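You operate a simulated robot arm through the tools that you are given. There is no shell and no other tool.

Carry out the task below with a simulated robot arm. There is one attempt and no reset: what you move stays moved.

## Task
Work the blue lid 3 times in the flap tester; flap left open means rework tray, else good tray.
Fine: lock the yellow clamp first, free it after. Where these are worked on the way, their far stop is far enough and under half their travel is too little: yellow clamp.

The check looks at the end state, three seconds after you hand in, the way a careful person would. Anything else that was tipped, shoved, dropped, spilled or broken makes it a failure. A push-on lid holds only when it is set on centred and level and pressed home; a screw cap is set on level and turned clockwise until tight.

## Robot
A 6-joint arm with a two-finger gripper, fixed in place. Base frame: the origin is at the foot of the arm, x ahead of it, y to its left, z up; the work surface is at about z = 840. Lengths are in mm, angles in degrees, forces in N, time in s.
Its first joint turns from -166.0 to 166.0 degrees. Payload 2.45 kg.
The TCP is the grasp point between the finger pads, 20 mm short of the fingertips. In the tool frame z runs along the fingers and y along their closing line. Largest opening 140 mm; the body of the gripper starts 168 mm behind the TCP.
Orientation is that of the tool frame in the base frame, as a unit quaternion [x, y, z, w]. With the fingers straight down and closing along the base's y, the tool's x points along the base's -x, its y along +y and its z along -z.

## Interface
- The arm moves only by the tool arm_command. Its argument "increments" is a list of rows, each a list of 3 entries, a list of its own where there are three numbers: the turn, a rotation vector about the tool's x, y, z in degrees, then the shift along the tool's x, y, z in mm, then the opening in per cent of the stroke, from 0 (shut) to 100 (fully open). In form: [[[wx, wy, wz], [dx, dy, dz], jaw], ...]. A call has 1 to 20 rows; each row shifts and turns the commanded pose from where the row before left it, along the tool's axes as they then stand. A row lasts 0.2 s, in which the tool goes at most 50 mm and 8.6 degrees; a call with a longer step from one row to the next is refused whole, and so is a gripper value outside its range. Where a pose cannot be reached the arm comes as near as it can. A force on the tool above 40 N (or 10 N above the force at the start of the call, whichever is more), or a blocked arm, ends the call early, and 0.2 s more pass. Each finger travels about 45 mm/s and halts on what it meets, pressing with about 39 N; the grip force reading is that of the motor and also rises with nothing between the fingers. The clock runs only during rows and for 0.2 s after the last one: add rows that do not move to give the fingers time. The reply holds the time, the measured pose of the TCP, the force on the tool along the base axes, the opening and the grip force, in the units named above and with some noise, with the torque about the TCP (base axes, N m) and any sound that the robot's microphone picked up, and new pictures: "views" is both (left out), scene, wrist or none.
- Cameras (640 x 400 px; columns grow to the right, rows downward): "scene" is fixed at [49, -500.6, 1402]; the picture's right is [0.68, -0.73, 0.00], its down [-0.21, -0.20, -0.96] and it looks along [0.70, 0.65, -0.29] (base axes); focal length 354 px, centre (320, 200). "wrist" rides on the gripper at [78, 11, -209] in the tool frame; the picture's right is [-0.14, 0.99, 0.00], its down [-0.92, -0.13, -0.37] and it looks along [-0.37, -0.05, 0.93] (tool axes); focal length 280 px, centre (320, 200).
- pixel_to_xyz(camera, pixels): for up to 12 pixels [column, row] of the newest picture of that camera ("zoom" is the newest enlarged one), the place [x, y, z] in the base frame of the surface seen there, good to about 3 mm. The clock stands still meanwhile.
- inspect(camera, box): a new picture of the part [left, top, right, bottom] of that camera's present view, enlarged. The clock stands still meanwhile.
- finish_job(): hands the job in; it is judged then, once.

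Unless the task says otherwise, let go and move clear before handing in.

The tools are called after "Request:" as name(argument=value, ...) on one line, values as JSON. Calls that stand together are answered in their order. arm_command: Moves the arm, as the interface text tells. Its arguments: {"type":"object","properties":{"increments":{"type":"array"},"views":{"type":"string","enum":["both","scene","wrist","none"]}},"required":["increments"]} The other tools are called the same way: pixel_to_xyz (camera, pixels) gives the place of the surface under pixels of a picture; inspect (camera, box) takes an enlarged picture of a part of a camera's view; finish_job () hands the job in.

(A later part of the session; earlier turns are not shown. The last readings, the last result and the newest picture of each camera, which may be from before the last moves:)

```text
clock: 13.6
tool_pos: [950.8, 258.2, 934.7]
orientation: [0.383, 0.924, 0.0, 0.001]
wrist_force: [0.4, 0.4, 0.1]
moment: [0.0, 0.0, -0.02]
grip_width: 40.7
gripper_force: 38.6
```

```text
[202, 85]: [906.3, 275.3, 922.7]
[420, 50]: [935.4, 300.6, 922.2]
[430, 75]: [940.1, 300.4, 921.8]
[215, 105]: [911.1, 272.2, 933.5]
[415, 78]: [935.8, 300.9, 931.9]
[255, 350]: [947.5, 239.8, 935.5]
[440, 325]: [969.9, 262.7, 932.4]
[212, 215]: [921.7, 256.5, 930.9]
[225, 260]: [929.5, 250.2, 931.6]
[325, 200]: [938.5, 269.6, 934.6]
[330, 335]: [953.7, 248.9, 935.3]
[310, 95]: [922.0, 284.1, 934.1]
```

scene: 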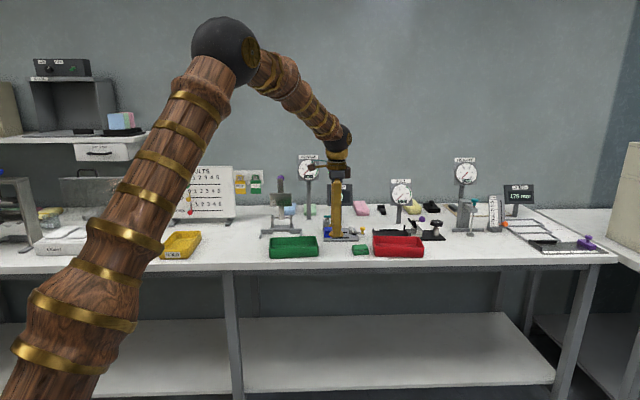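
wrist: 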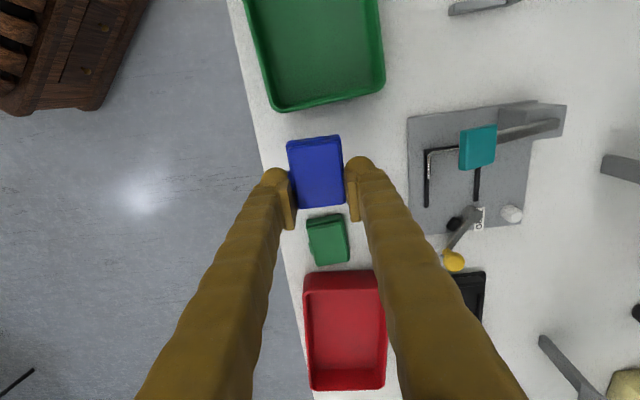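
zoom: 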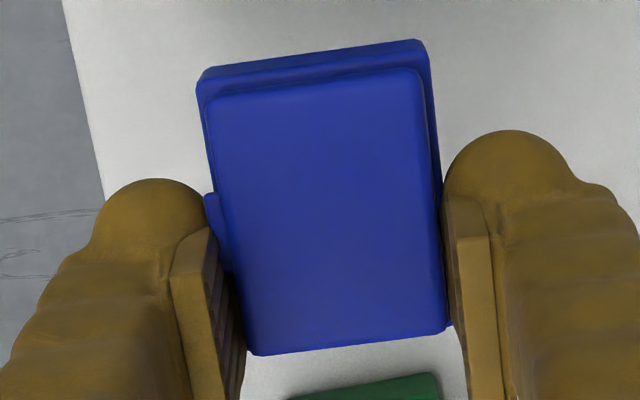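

The box's left face is about 42.5 mm from the TCP; a grip 3 mm nearer to its centre gives better clearance to both the wire tip and the clamp hub. I'll set it back down on the table, shift 3 mm and regrip.

Request:
arm_command(increments=[[[0, 0, 0], [0, 0, 25], 24], [[0, 0, 0], [0, 0, 25], 24], [[0, 0, 0], [0, 0, 14], 24], [[0, 0, 0], [0, 0, 4.8], 24], [[0, 0, 0], [0, 0, 0], 24], [[0, 0, 0], [0, 0, 0], 36], [[0, 0, 0], [0, 0, 0], 40], [[0, 0, 0], [3, 0, 0], 40], [[0, 0, 0], [0, 0, 0.2], 40], [[0, 0, 0], [0, 0, 0], 34], [[0, 0, 0], [0, 0, 0], 28], [[0, 0, 0], [0, 0, 0], 24], [[0, 0, 0], [0, 0, 0], 24], [[0, 0, 0], [0, 0, 0], 24]], views="both")

```text
clock: 16.6
tool_pos: [947.6, 260.5, 866.4]
orientation: [0.383, 0.924, -0.001, 0.0]
wrist_force: [-0.3, -1.1, 10.7]
moment: [0.05, 0.03, -0.04]
grip_width: 36.7
gripper_force: 39.2
```

scene: 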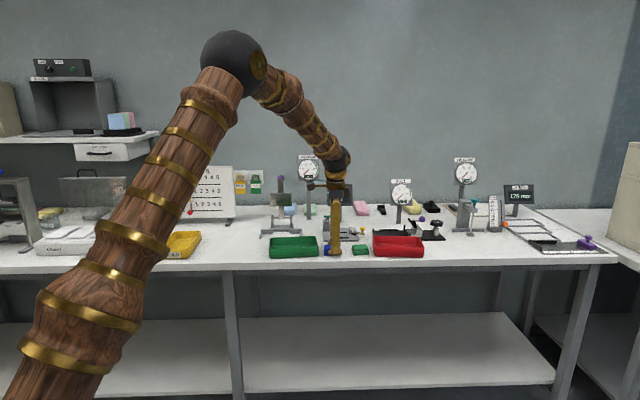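
wrist: 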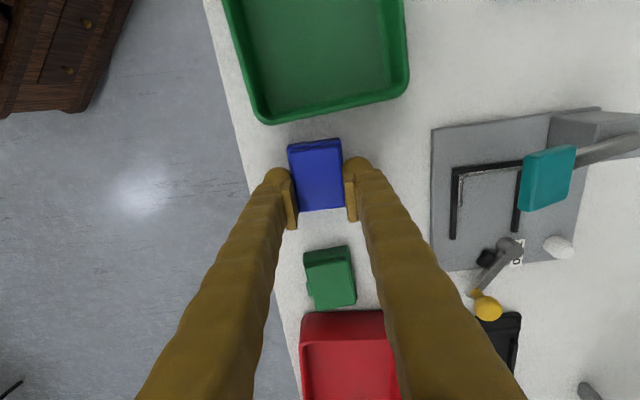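

The grip slid up onto the lid again (36.7 mm) at TCP z 866.4, so the real fingertip edge is higher than nominal. I'll open and probe a little lower in small steps, watching the force.

Request:
arm_command(increments=[[[0, 0, 0], [0, 0, 0], 34], [[0, 0, 0], [0, 0, 0], 42], [[0, 0, 0], [0, 0, 0], 42], [[0, 0, 0], [0, 0, 2.7], 42], [[0, 0, 0], [0, 0, 2.7], 42], [[0, 0, 0], [0, 0, 0], 42]], views="both")

Request:
inspect(camera="scene", box=[310, 230, 360, 262])

Request:
inspect(camera="wrist", box=[270, 120, 370, 240])

```text
clock: 18.0
tool_pos: [947.5, 260.6, 861.2]
orientation: [0.382, 0.924, 0.001, 0.0]
wrist_force: [-0.2, -0.1, 0.5]
moment: [0.02, -0.06, 0.02]
grip_width: 58.8
gripper_force: 0.0
```

scene: 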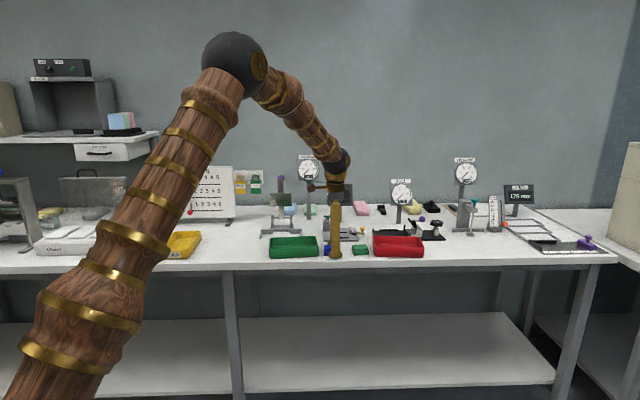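
wrist: 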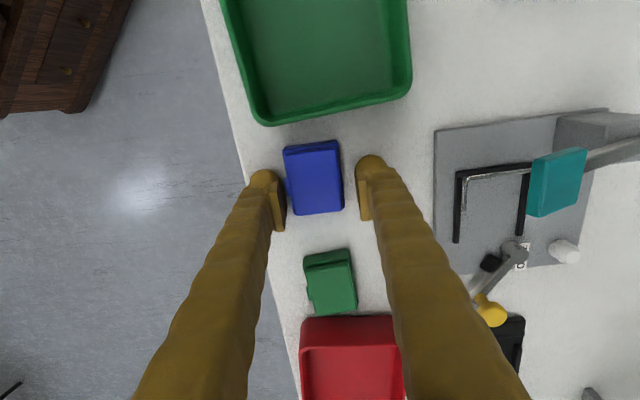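

```text
12.50 times, centred on (335, 246) of scene
```

zoom: 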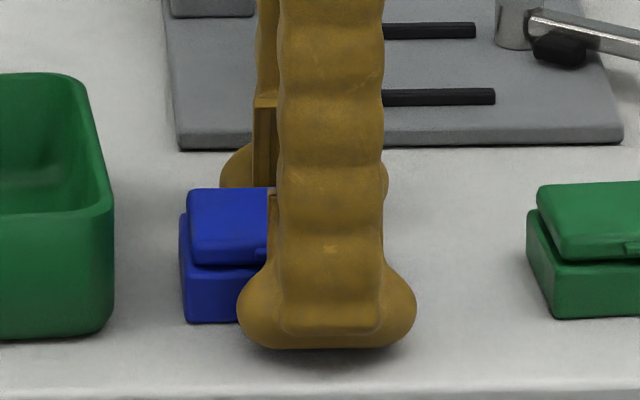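

```text
3.33 times, centred on (320, 180) of wrist
```

zoom: 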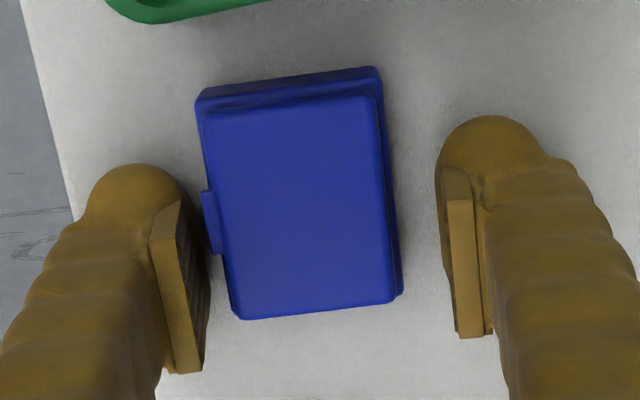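

There is no contact at TCP z 861.2. I'll probe 2.5 mm lower to learn the true tip length.

Request:
arm_command(increments=[[[0, 0, 0], [0, 0, 1.3], 42], [[0, 0, 0], [0, 0, 1.2], 42], [[0, 0, 0], [0, 0, 0], 42]], views="none")

```text
clock: 18.8
tool_pos: [947.3, 261.1, 859.2]
orientation: [0.382, 0.924, 0.001, 0.0]
wrist_force: [-18.0, -0.2, 29.2]
moment: [-0.13, 0.47, -0.08]
grip_width: 58.8
gripper_force: 0.1
```

The tips touched the table at about TCP z 860, so the fingertip ends are 20 mm below the TCP but rounded, which is why the higher grips slid up. I'll raise to about 863.5, the best grip height, and check where the box sits.

Request:
arm_command(increments=[[[0, 0, 0], [0, 0, -2.5], 42], [[0, 0, 0], [0, 0, -2.2], 42], [[0, 0, 0], [0, 0, 0], 42]], views="wrist")

Request:
inspect(camera="wrist", box=[270, 120, 370, 240])

```text
clock: 19.6
tool_pos: [947.1, 261.6, 860.5]
orientation: [0.382, 0.924, 0.0, 0.0]
wrist_force: [0.3, -0.5, 0.6]
moment: [0.02, 0.01, -0.01]
grip_width: 58.7
gripper_force: 0.1
```

wrist: 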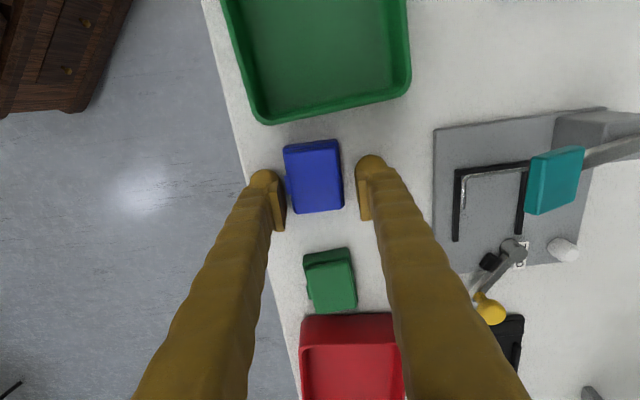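

```text
3.33 times, centred on (320, 180) of wrist
```

zoom: 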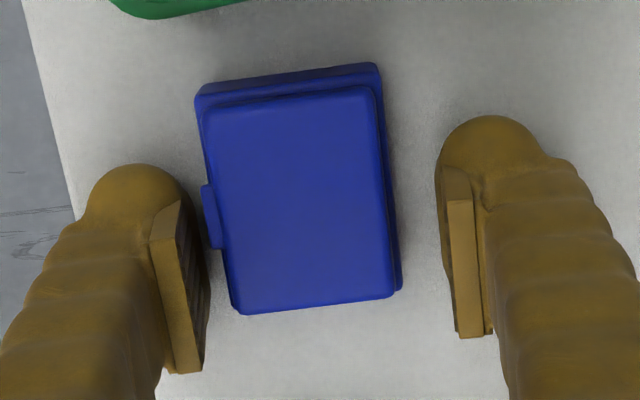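

I'm free of the table at z 860.5. I'll query the box corners in this view.

Request:
pixel_to_xyz(camera="zoom", pixels=[[200, 97], [378, 68], [400, 288], [208, 112], [372, 92], [242, 308], [392, 293], [207, 190], [220, 242], [300, 200]])

```text
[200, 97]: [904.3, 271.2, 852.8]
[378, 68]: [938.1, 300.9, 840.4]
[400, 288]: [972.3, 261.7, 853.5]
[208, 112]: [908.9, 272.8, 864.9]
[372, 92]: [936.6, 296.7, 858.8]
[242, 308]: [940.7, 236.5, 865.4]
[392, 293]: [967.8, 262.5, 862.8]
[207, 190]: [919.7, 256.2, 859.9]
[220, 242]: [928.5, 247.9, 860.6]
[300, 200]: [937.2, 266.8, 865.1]
```

The jaws sit 2.4 mm too far toward +v, and I want the grip 12 mm from the box centre. I'll correct both, set TCP z≈863.3, and close.

Request:
arm_command(increments=[[[0, 0, 0], [-2.5, -2.4, -2.8], 42], [[0, 0, 0], [0, 0, 0], 42], [[0, 0, 0], [0, 0, 0], 36], [[0, 0, 0], [0, 0, 0], 30], [[0, 0, 0], [0, 0, 0], 26], [[0, 0, 0], [0, 0, 0], 24], [[0, 0, 0], [0, 0, 0], 24]], views="wrist")

```text
clock: 21.2
tool_pos: [947.8, 257.2, 865.4]
orientation: [0.382, 0.924, 0.0, 0.0]
wrist_force: [-0.6, -0.1, -0.1]
moment: [-0.02, -0.01, 0.02]
grip_width: 40.6
gripper_force: 39.1
```

wrist: 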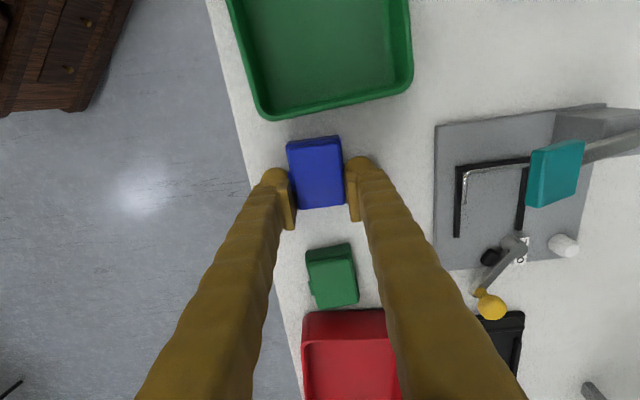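

The grip reads 40.6 mm with no vertical load, though z reads 865.4. I'll take a still reading to see how steady the pose is, then lift.

Request:
arm_command(increments=[[[0, 0, 0], [0, 0, 0], 24]], views="none")

Request:
arm_command(increments=[[[0, 0, 0], [0, 0, -10], 24], [[0, 0, 0], [0, 0, -20], 24], [[0, 0, 0], [0, 0, -20], 24], [[0, 0, 0], [0, 0, -20], 24], [[0, 0, 0], [0, 0, 0], 24]], views="both")

Request:
inspect(camera="wrist", box=[278, 125, 352, 220])

```text
clock: 21.6
tool_pos: [947.1, 256.8, 865.5]
orientation: [0.382, 0.924, 0.0, 0.0]
wrist_force: [-0.2, 1.0, 0.5]
moment: [0.02, 0.01, 0.0]
grip_width: 40.8
gripper_force: 39.4
```

```text
clock: 22.8
tool_pos: [946.6, 256.4, 936.2]
orientation: [0.382, 0.924, 0.0, 0.0]
wrist_force: [-0.5, 0.3, -0.1]
moment: [0.02, 0.0, -0.03]
grip_width: 40.8
gripper_force: 39.3
```

scene: 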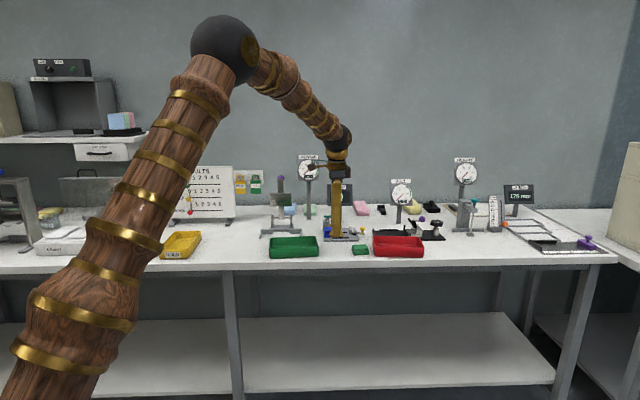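
wrist: 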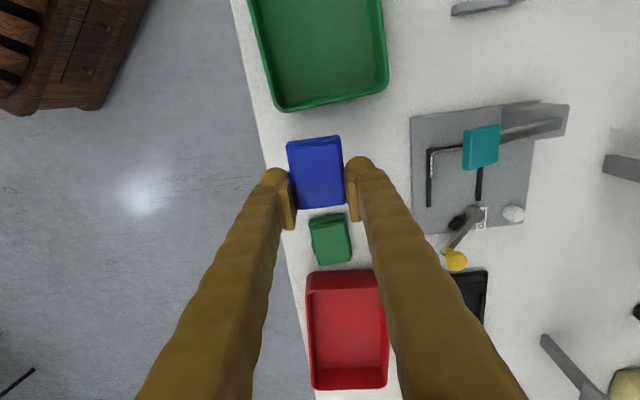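

```text
4.21 times, centred on (315, 172) of wrist
```

zoom: 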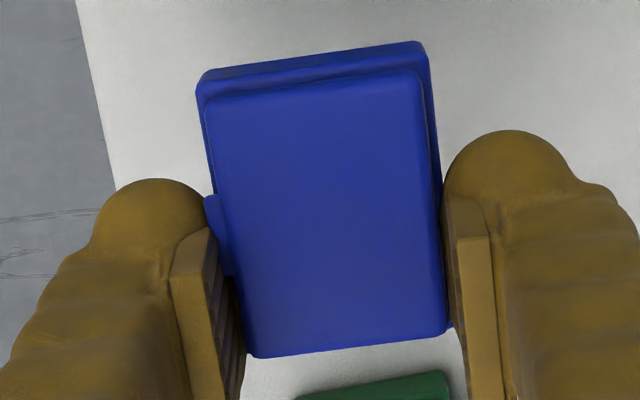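

The box sits in the jaws much as before. I'll re-measure its offset directly in this view.

Request:
pixel_to_xyz(camera="zoom", pixels=[[202, 88], [420, 52], [300, 75], [215, 105], [415, 78], [258, 350], [440, 325], [310, 70], [225, 86], [325, 200], [350, 62], [280, 78]])

```text
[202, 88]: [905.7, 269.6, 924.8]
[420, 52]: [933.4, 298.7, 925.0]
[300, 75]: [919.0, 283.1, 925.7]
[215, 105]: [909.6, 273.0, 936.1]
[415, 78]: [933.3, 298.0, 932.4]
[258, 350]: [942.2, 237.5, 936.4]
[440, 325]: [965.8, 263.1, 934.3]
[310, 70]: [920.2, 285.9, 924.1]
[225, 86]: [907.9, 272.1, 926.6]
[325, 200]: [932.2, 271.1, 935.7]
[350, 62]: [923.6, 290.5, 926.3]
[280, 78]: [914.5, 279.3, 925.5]
```

The box's left face is 40 mm from the TCP, so the nest target is TCP at (1080.4, 325.9). I'll move along +u first to keep clear of the paddle, then along +v over the nest, staying about 65 mm above it.

Request:
arm_command(increments=[[[0, 0, 0], [-22.75, 0, 0], 24], [[0, 0, 0], [-22.75, 0, 0], 24], [[0, 0, 0], [0, 36, 0], 24], [[0, 0, 0], [0, 36, 0], 24], [[0, 0, 0], [0, 36, 0], 24], [[0, 0, 0], [0, 35.8, 0], 24], [[0, 0, 0], [0, 0, 0], 24], [[0, 0, 0], [0, 0, 0], 24]], views="both")

Request:
inspect(camera="wrist", box=[260, 110, 400, 240])

Request:
inspect(camera="scene", box=[315, 190, 385, 250])

```text
clock: 24.6
tool_pos: [1082.2, 326.9, 935.6]
orientation: [0.383, 0.924, 0.0, -0.001]
wrist_force: [-0.7, -0.2, 0.1]
moment: [-0.04, 0.0, -0.01]
grip_width: 40.4
gripper_force: 38.5
```

scene: 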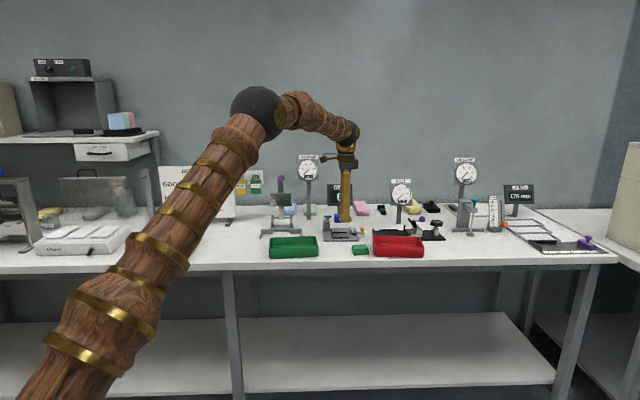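
wrist: 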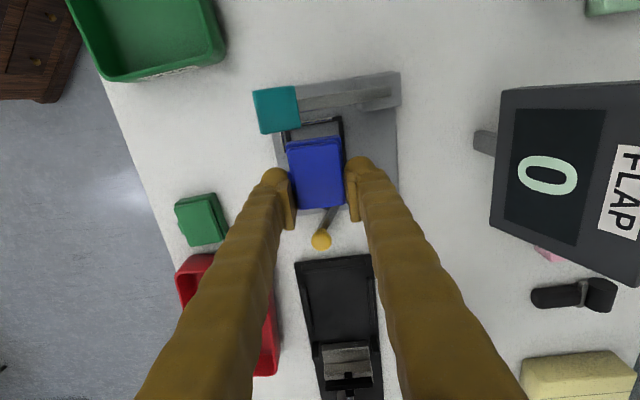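

```text
3.08 times, centred on (330, 175) of wrist
```

zoom: 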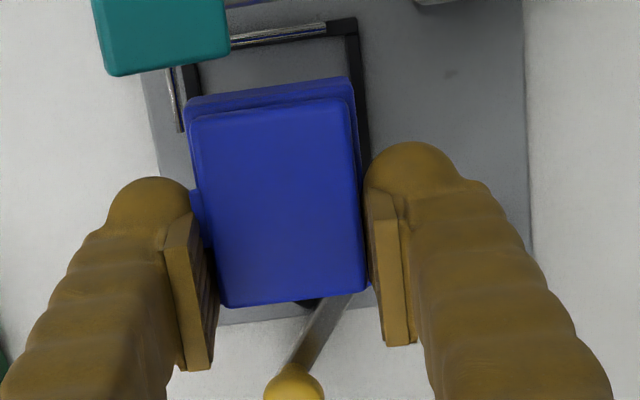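

```text
6.67 times, centred on (350, 220) of scene
```

zoom: 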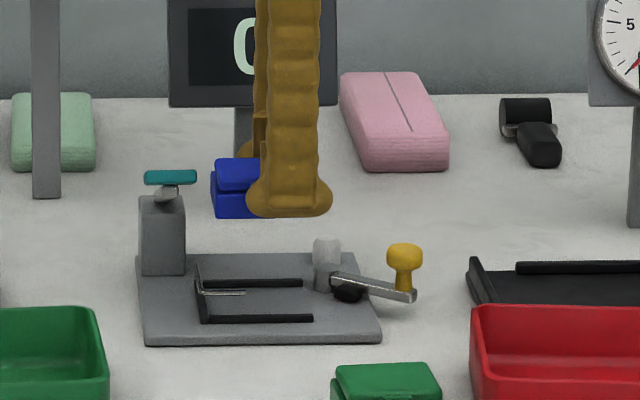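

The box is over the nest with nothing touched: TCP at (1082.2, 326.9) against a target of (1080.4, 325.9). I'll verify the alignment against the nest in the same picture before descending.

Request:
inspect(camera="wrist", box=[270, 105, 380, 220])

```text
3.48 times, centred on (325, 162) of wrist
```

zoom: 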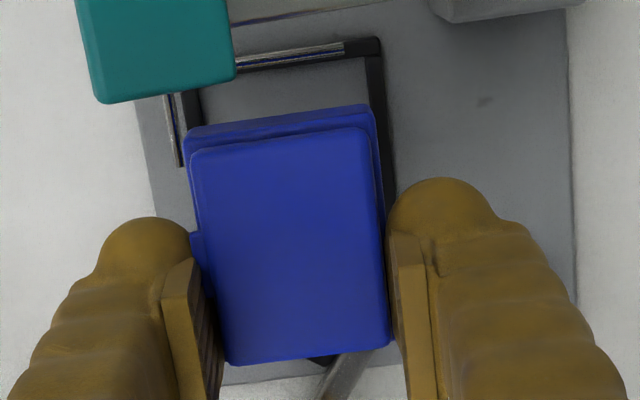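

Request:
pixel_to_xyz(camera="zoom", pixels=[[195, 135], [365, 110], [280, 125], [196, 160], [360, 135], [235, 355], [380, 338], [375, 80], [385, 150], [290, 60], [192, 110], [178, 155]])

```text
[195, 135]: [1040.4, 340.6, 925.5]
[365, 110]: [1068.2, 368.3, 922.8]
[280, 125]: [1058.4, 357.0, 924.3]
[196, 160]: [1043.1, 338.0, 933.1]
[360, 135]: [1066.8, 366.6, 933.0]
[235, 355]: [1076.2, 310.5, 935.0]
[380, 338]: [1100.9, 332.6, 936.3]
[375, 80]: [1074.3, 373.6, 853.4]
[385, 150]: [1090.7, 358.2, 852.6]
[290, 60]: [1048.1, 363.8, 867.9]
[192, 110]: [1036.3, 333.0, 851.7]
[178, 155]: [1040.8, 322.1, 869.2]
```

The box is centred within about 1 mm between the rails with its left face about 3.8 mm from the wall. I'll trim by 1 mm each way and descend to just above the plate.

Request:
arm_command(increments=[[[0, 0, 0], [1, -1, 20], 24], [[0, 0, 0], [0, 0, 20], 24], [[0, 0, 0], [0, 0, 12], 24], [[0, 0, 0], [0, 0, 5], 24], [[0, 0, 0], [0, 0, 0], 24]], views="both")

Request:
inspect(camera="wrist", box=[260, 110, 390, 240])

Request:
inspect(camera="scene", box=[315, 200, 385, 250])

```text
clock: 25.8
tool_pos: [1080.9, 326.1, 879.2]
orientation: [0.383, 0.924, 0.0, 0.0]
wrist_force: [-0.2, 0.4, 0.8]
moment: [0.0, 0.0, -0.01]
grip_width: 40.7
gripper_force: 38.5
```

scene: 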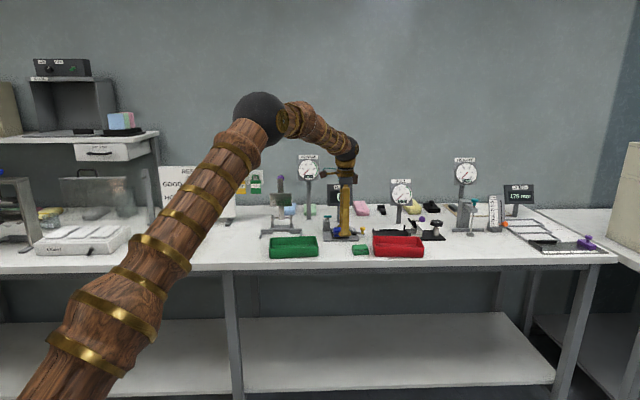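
wrist: 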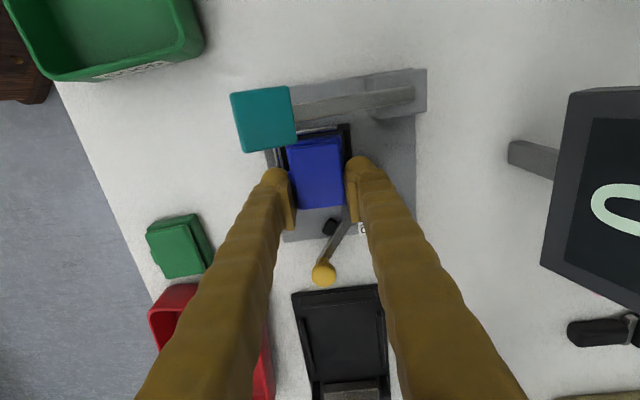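

```text
3.08 times, centred on (325, 175) of wrist
```

zoom: 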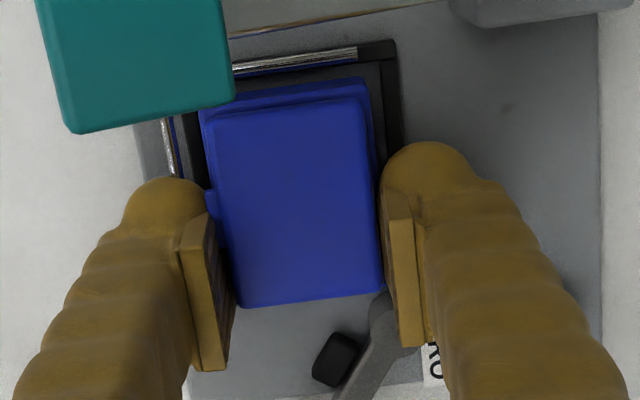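

```text
8.00 times, centred on (350, 225) of scene
```

zoom: 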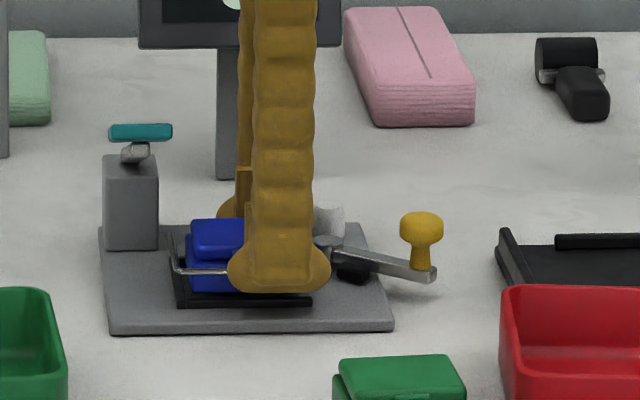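

The box is between the rails with no contact force, with TCP z at 879. I'll lower the last few mm gently.

Request:
arm_command(increments=[[[0, 0, 0], [0, 0, 2.5], 24], [[0, 0, 0], [0, 0, 2], 24], [[0, 0, 0], [0, 0, 1.2], 24], [[0, 0, 0], [0, 0, 0], 24]], views="both")

Request:
inspect(camera="scene", box=[315, 200, 385, 250])

```text
clock: 26.8
tool_pos: [1081.9, 326.8, 872.8]
orientation: [0.382, 0.924, -0.001, 0.0]
wrist_force: [-1.3, 0.9, 6.4]
moment: [0.1, 0.1, 0.03]
grip_width: 41.0
gripper_force: 39.1
```

scene: 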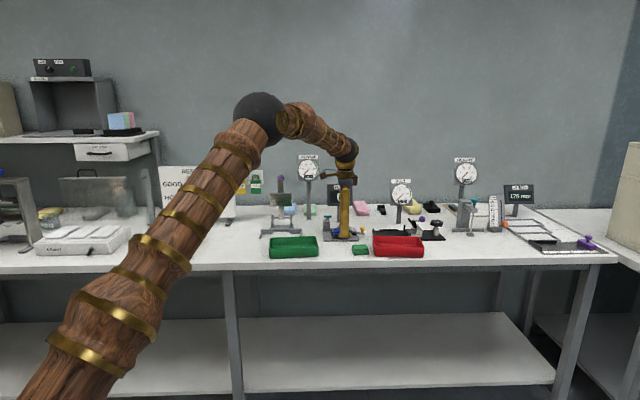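
wrist: 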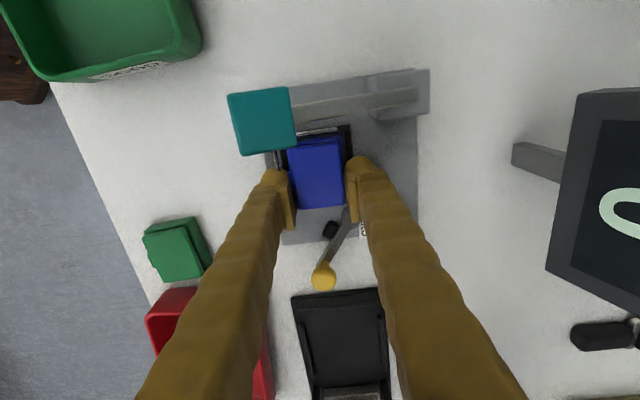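

```text
8.00 times, centred on (350, 225) of scene
```

zoom: 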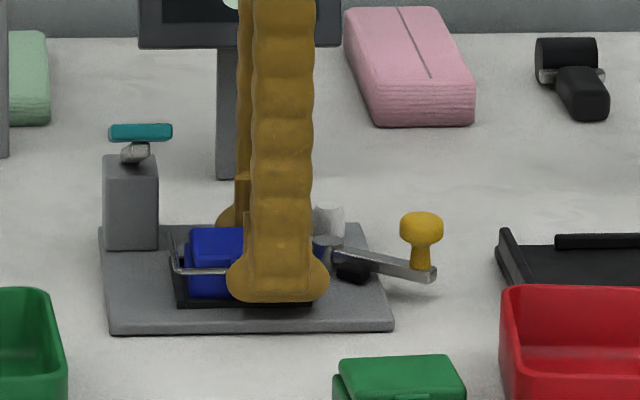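

A 6.4 N contact shows the box resting on the plate at the expected height. I'll open the jaws gradually and watch for drag.

Request:
arm_command(increments=[[[0, 0, 0], [0, 0, 0], 30], [[0, 0, 0], [0, 0, 0], 34], [[0, 0, 0], [0, 0, 0], 38], [[0, 0, 0], [0, 0, 0], 42], [[0, 0, 0], [0, 0, 0], 42]], views="both")

Request:
inspect(camera="wrist", box=[260, 110, 390, 240])

Request:
inspect(camera="scene", box=[315, 200, 385, 250])

```text
clock: 28.0
tool_pos: [1079.9, 326.2, 872.7]
orientation: [0.383, 0.924, 0.001, 0.001]
wrist_force: [-0.7, -0.3, 0.6]
moment: [0.0, 0.0, -0.04]
grip_width: 58.9
gripper_force: 0.1
```

scene: 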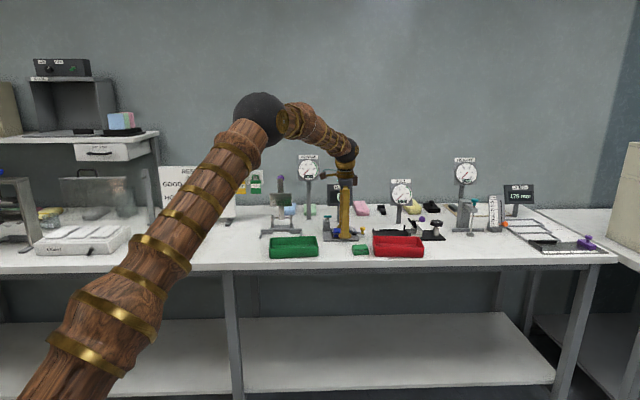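
wrist: 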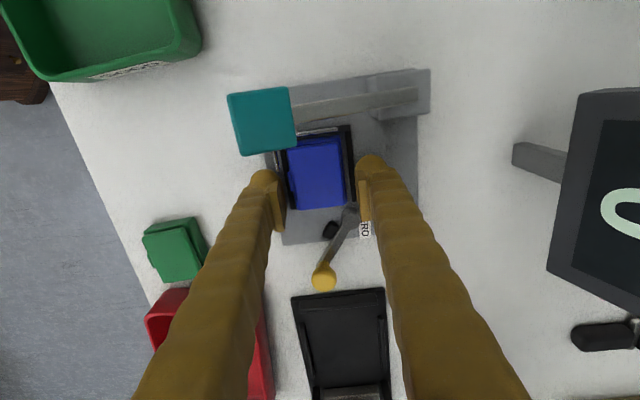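

```text
3.08 times, centred on (325, 175) of wrist
```

zoom: 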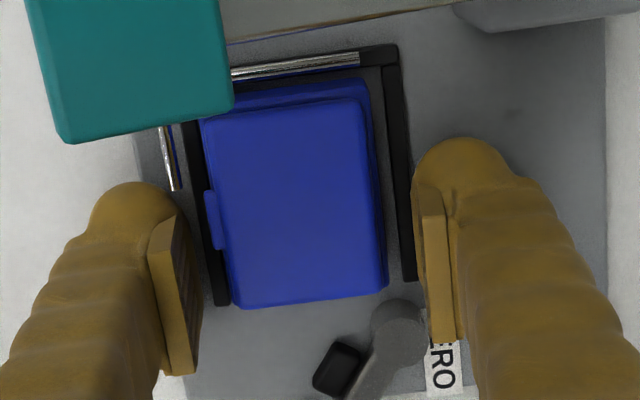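

```text
8.00 times, centred on (350, 225) of scene
```

zoom: 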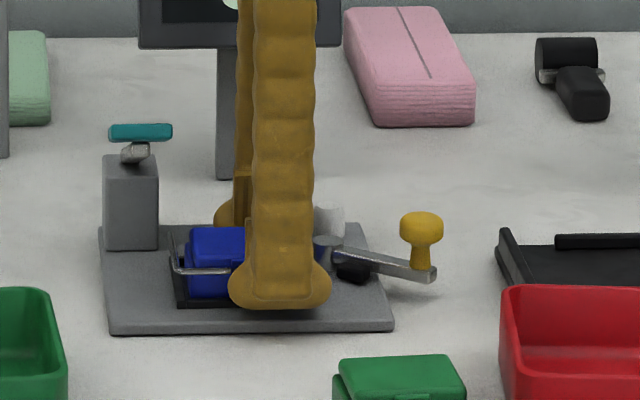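

The box sits flat in the nest against the near side, with the lid shut and the jaws clear. I'll rise straight up and then measure the space around the clamp knob.

Request:
arm_command(increments=[[[0, 0, 0], [0, 0, -5], 42], [[0, 0, 0], [0, 0, -30], 42], [[0, 0, 0], [0, 0, -40], 42], [[0, 0, 0], [0, 0, -40], 42], [[0, 0, 0], [0, 0, -20], 42], [[0, 0, 0], [0, 0, 0], 42]], views="both")

Request:
inspect(camera="wrist", box=[240, 70, 440, 270])

Request:
inspect(camera="scene", box=[315, 200, 395, 250])

```text
clock: 29.4
tool_pos: [1078.9, 327.6, 1007.1]
orientation: [0.383, 0.924, 0.0, 0.0]
wrist_force: [-0.4, -0.8, 0.4]
moment: [-0.01, -0.01, -0.01]
grip_width: 58.5
gripper_force: 0.0
```

scene: 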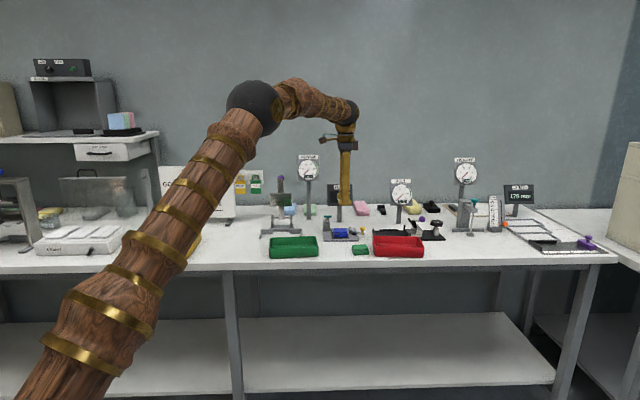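
wrist: 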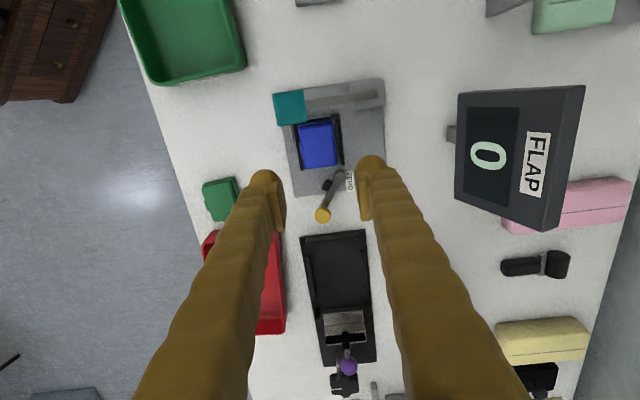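

```text
2.00 times, centred on (340, 170) of wrist
```

zoom: 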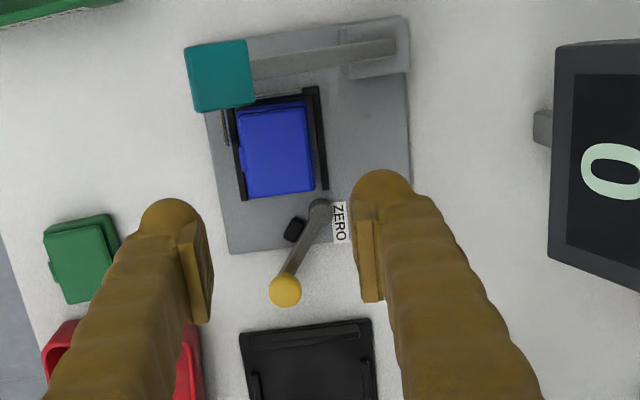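

```text
8.00 times, centred on (355, 225) of scene
```

zoom: 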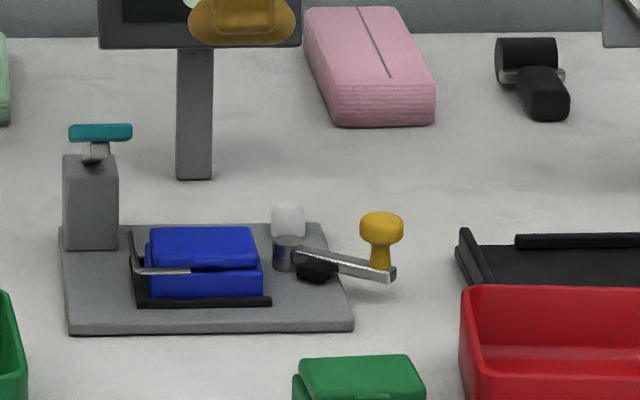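

The box's lid tab (scene zoom 190–230, 263) sits just right of the wire end, so seating the box against the left wall will bring the tab over the wire. I'll measure the gap, the clamp, and the neighbouring black fixture.

Request:
inspect(camera="wrist", box=[270, 105, 370, 240])

```text
2.96 times, centred on (320, 172) of wrist
```

zoom: 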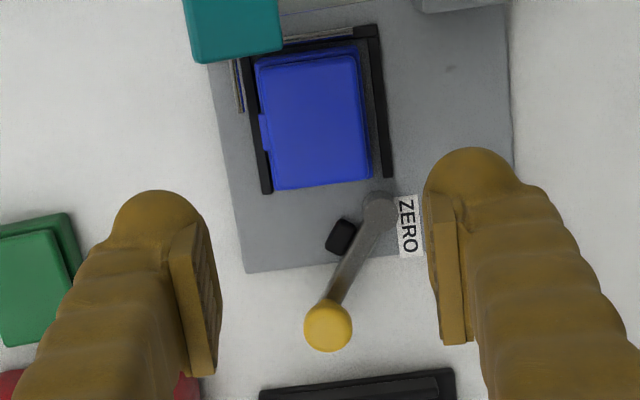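

Request:
pixel_to_xyz(camera="zoom", pixels=[[328, 323], [380, 207], [342, 237], [265, 393], [450, 375], [355, 383], [262, 65], [350, 52], [275, 185], [370, 175], [263, 135], [240, 105]])

Request:
pixel_to_xyz(camera="zoom", pixels=[[320, 305], [340, 340], [312, 340], [345, 312], [335, 290], [270, 188], [388, 172], [375, 35], [250, 70], [310, 180], [320, 186], [355, 175]])

```text
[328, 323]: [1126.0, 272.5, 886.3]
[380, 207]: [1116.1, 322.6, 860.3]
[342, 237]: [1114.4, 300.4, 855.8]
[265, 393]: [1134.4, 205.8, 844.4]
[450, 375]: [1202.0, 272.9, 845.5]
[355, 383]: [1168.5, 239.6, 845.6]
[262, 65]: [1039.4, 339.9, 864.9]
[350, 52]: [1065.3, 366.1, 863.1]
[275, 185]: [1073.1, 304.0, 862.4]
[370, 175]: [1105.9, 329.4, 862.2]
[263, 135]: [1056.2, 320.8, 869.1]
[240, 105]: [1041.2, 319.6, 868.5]
```

```text
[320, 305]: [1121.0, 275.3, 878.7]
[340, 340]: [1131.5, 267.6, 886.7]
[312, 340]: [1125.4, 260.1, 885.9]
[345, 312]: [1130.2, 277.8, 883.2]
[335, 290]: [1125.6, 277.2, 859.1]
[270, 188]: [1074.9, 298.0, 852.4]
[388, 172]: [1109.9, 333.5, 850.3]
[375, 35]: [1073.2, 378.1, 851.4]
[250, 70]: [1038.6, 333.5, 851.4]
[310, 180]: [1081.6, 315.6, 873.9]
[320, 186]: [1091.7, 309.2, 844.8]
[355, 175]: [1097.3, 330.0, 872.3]
```

The black fixture's near end is at u≈657, about 41 mm beyond the knob's edge (u≈615). I'll check how tall that end is before choosing how to push the knob.

Request:
inspect(camera="scene", box=[360, 205, 410, 245])

```text
10.00 times, centred on (385, 225) of scene
```

zoom: 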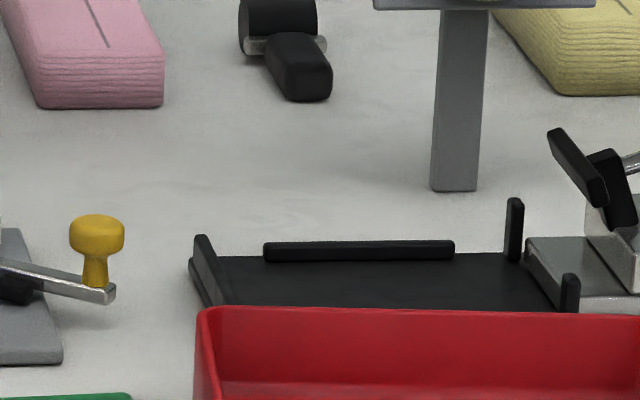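

Request:
pixel_to_xyz(camera="zoom", pixels=[[200, 238], [205, 260], [225, 300], [300, 245], [97, 222], [97, 245], [95, 275], [110, 295], [50, 280], [260, 290], [210, 315], [97, 240]])

```text
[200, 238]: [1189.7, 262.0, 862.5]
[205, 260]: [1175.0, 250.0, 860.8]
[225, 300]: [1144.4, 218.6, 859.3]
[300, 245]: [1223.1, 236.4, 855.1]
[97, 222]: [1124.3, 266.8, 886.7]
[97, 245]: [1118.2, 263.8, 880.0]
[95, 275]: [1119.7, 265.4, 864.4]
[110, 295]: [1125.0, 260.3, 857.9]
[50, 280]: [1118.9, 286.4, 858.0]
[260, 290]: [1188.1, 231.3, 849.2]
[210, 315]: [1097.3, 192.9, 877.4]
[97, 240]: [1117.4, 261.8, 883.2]
```

The fixture's end wall is only about z 862, so closed fingers with tips at z 868 clear it. I'll close the jaws, move to the outer side of the knob at u≈621, v≈1030, and come down to just above knob height to check.

Request:
arm_command(increments=[[[0, 0, 0], [-44.85, 18, 0], 30], [[0, 0, 0], [-44.85, 18, 0], 15], [[0, 0, 0], [0, 0, 0], 0], [[0, 0, 0], [0, 0, 0], 0], [[0, 0, 0], [0, 0, 30], 0], [[0, 0, 0], [0, 0, 30], 0], [[0, 0, 0], [0, 0, 29], 0], [[0, 0, 0], [0, 0, 0], 0]], views="both")

Request:
inspect(camera="scene", box=[320, 195, 400, 250])

```text
clock: 31.2
tool_pos: [1166.6, 290.0, 920.1]
orientation: [0.383, 0.924, 0.0, -0.001]
wrist_force: [0.1, -0.3, 0.7]
moment: [0.01, -0.03, -0.01]
grip_width: 0.0
gripper_force: 29.3
```

scene: 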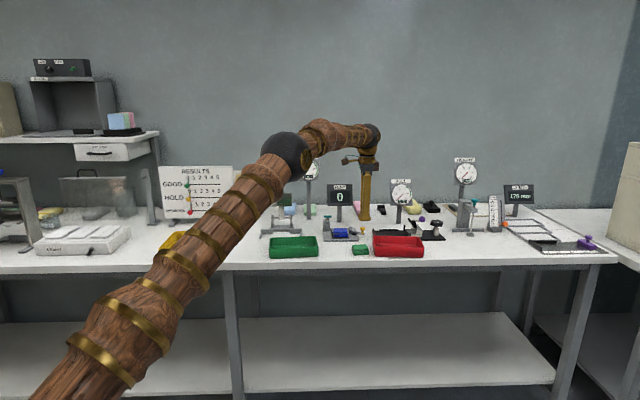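
wrist: 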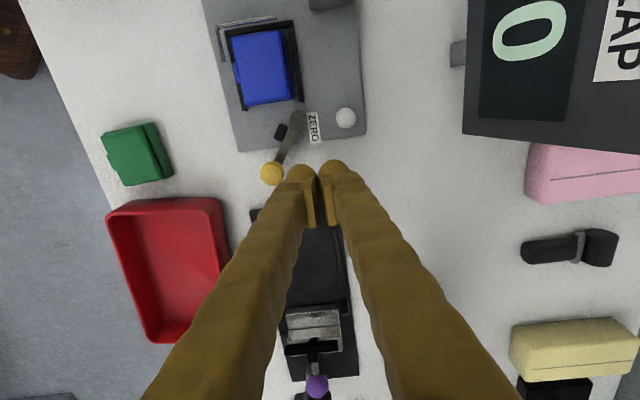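

```text
7.27 times, centred on (360, 222) of scene
```

zoom: 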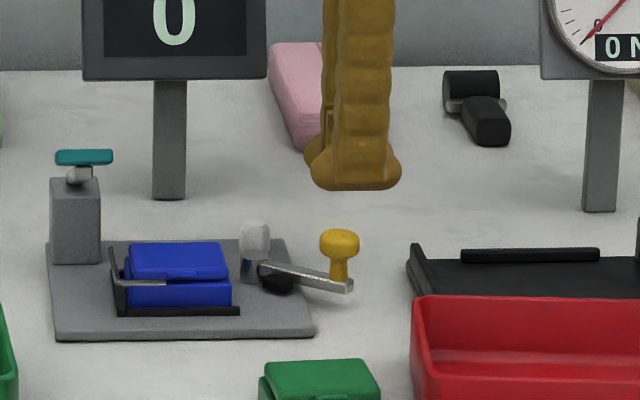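

The closed fingers are clear behind the knob. I'll lower to TCP z≈888 and begin sweeping the arc clockwise around the clamp hub until first contact.

Request:
arm_command(increments=[[[0, 0, 0], [0, 0, 16], 0], [[0, 0, 0], [0, 0, 16], 0], [[0, 0, 0], [-2.5, -6.6, 0], 0], [[0, 0, 0], [-0.6, -8.4, 0], 0], [[0, 0, 0], [0.6, -8.4, 0], 0], [[0, 0, 0], [0, 0, 0], 0]], views="both")

Request:
inspect(camera="scene", box=[320, 195, 400, 250])

Request:
inspect(camera="wrist", box=[220, 60, 380, 240])

```text
clock: 32.6
tool_pos: [1152.6, 269.6, 886.0]
orientation: [0.383, 0.924, 0.0, 0.0]
wrist_force: [0.2, -0.6, 0.3]
moment: [-0.01, 0.02, 0.04]
grip_width: 0.1
gripper_force: 29.8
```

scene: 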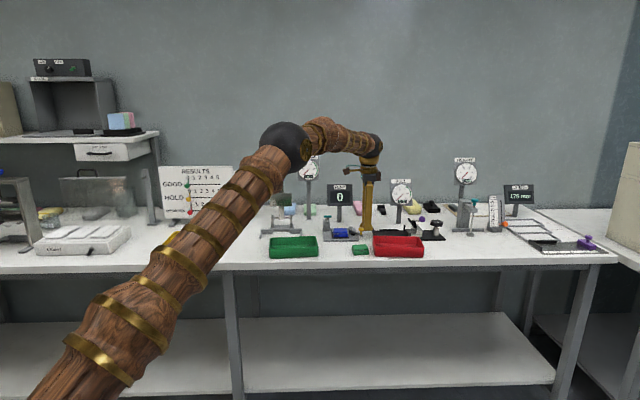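
wrist: 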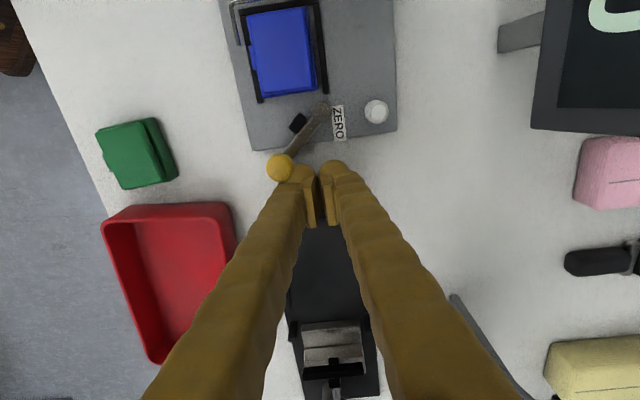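

```text
7.27 times, centred on (360, 222) of scene
```

zoom: 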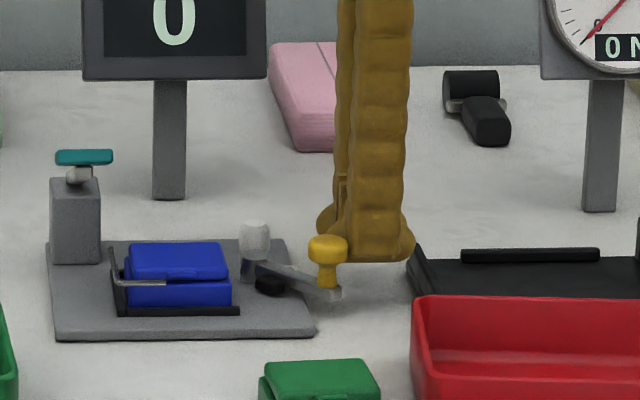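

```text
2.22 times, centred on (300, 150) of wrist
```

zoom: 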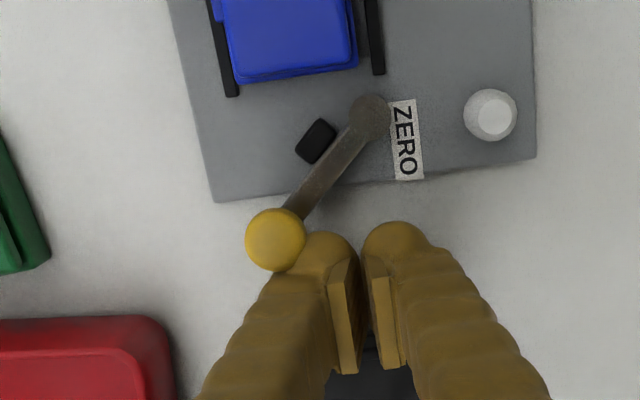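

The knob is swinging clockwise as predicted with almost no force. I'll continue along the arc.

Request:
arm_command(increments=[[[0, 0, 0], [1.7, -8.1, 0], 0], [[0, 0, 0], [2.9, -7.9, 0], 0], [[0, 0, 0], [3.9, -7.4, 0], 0], [[0, 0, 0], [4.9, -6.8, 0], 0], [[0, 0, 0], [0, 0, 0], 0]], views="both")

Request:
inspect(camera="scene", box=[320, 195, 400, 250])

Request:
inspect(camera="wrist", box=[220, 60, 380, 240])

```text
clock: 33.8
tool_pos: [1122.8, 258.3, 887.5]
orientation: [0.382, 0.924, 0.0, 0.0]
wrist_force: [1.0, 0.3, -0.8]
moment: [-0.01, -0.01, 0.01]
grip_width: 0.0
gripper_force: 29.5
```

scene: 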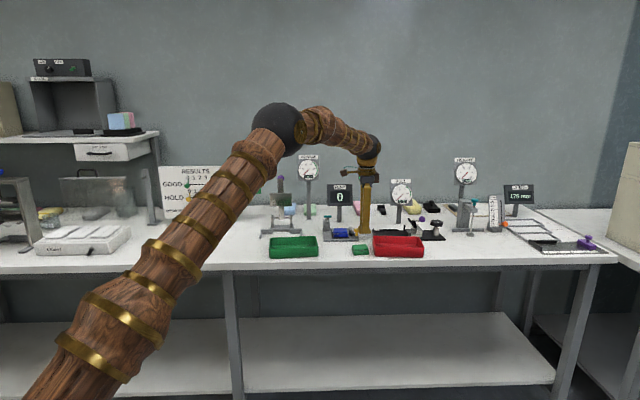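
wrist: 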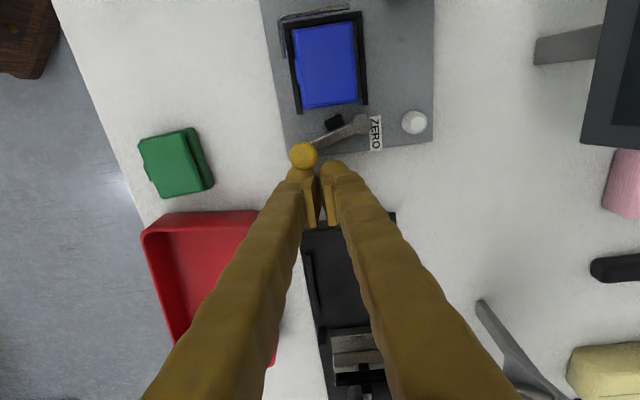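

```text
7.27 times, centred on (360, 222) of scene
```

zoom: 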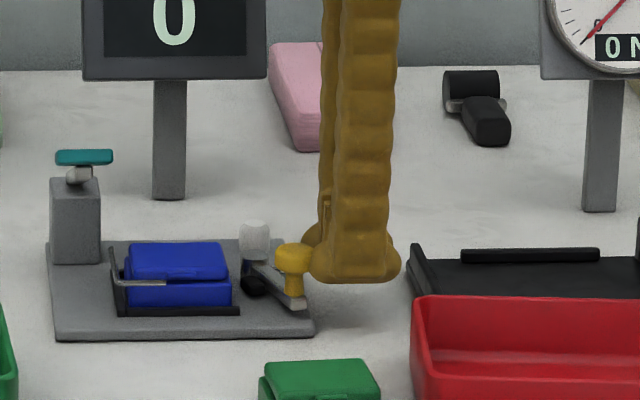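

```text
2.22 times, centred on (300, 150) of wrist
```

zoom: 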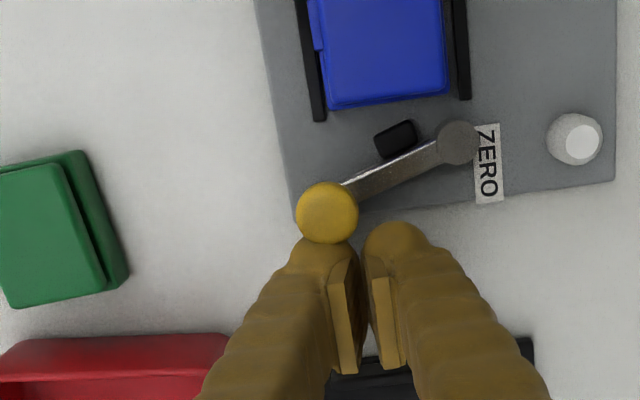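

The lever is past mid-travel and the pad at (395,140) is closing on the box's end. I'll keep pushing in smaller steps, watching the force.

Request:
arm_command(increments=[[[0, 0, 0], [5.9, -5, 0], 0], [[0, 0, 0], [6.5, -3, 0], 0], [[0, 0, 0], [0, 0, 0], 0]], views="both")

Request:
inspect(camera="wrist", box=[220, 60, 380, 240])

```text
clock: 34.6
tool_pos: [1109.3, 261.2, 887.6]
orientation: [0.382, 0.924, 0.001, 0.0]
wrist_force: [-0.2, -0.2, -0.8]
moment: [-0.01, 0.02, 0.0]
grip_width: 0.0
gripper_force: 29.4
```

scene: 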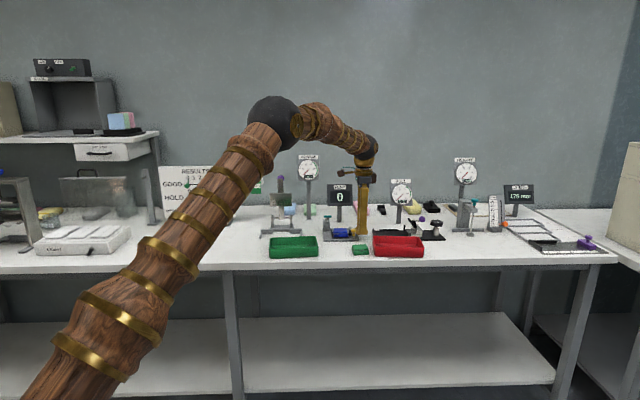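
wrist: 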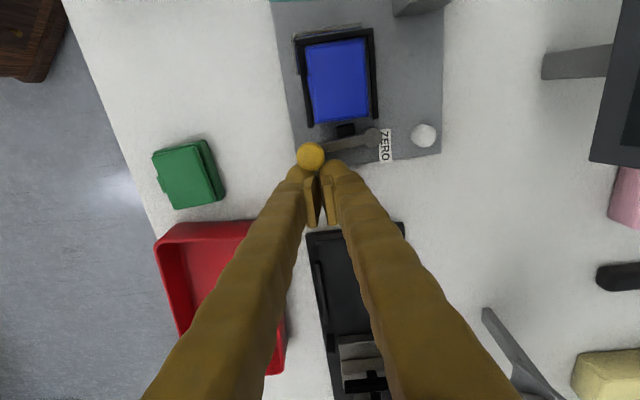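

```text
2.22 times, centred on (300, 150) of wrist
```

zoom: 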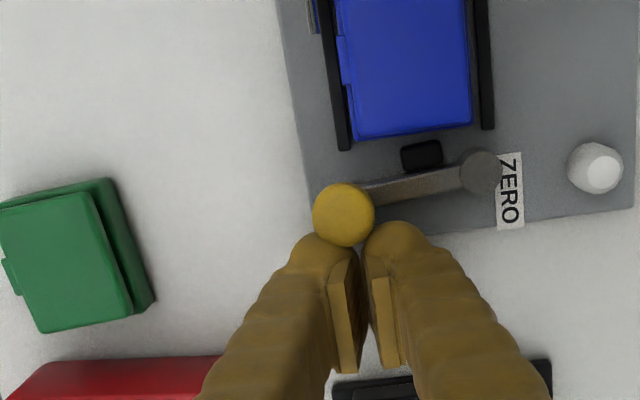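

The pad now faces the box's end with a small gap left. I'll continue pushing toward −u.

Request:
arm_command(increments=[[[0, 0, 0], [5, -1, 0], 0], [[0, 0, 0], [5, 0, 0], 0], [[0, 0, 0], [0, 0, 0], 0]], views="both")

Request:
inspect(camera="wrist", box=[220, 60, 380, 240])

```text
clock: 35.6
tool_pos: [1102.9, 263.5, 887.1]
orientation: [0.383, 0.924, -0.001, 0.002]
wrist_force: [6.1, -10.3, -1.2]
moment: [-0.07, -0.14, 0.13]
grip_width: 0.0
gripper_force: 29.4
stopped in row 3: the force on the tool passed its limit at 41 N (the readings are from after the stop); the commanded pose is now the measured one
```

scene: 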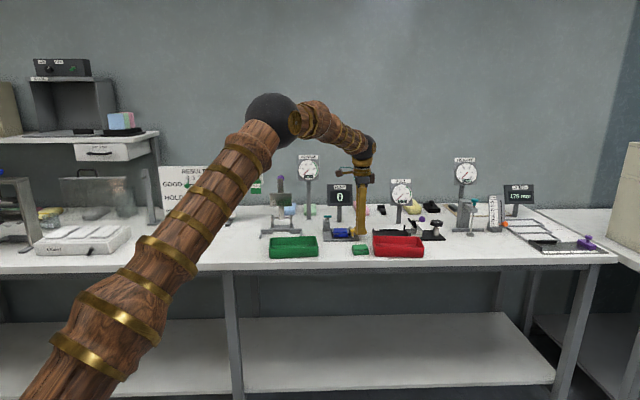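
wrist: 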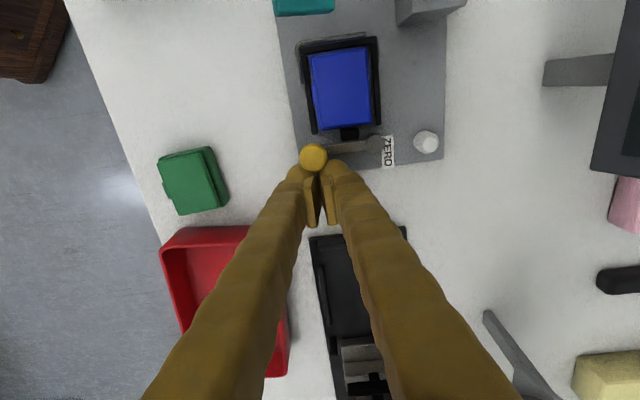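

```text
2.22 times, centred on (300, 150) of wrist
```

zoom: 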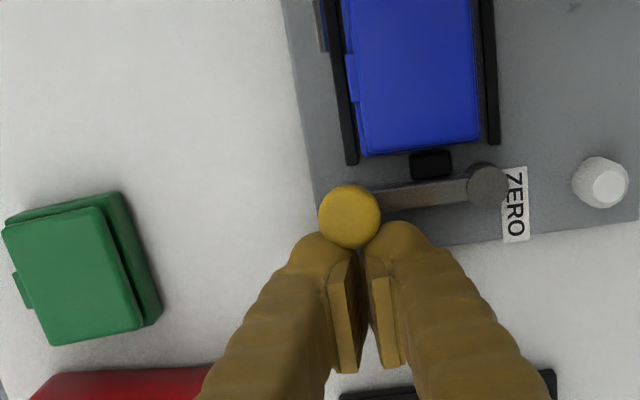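

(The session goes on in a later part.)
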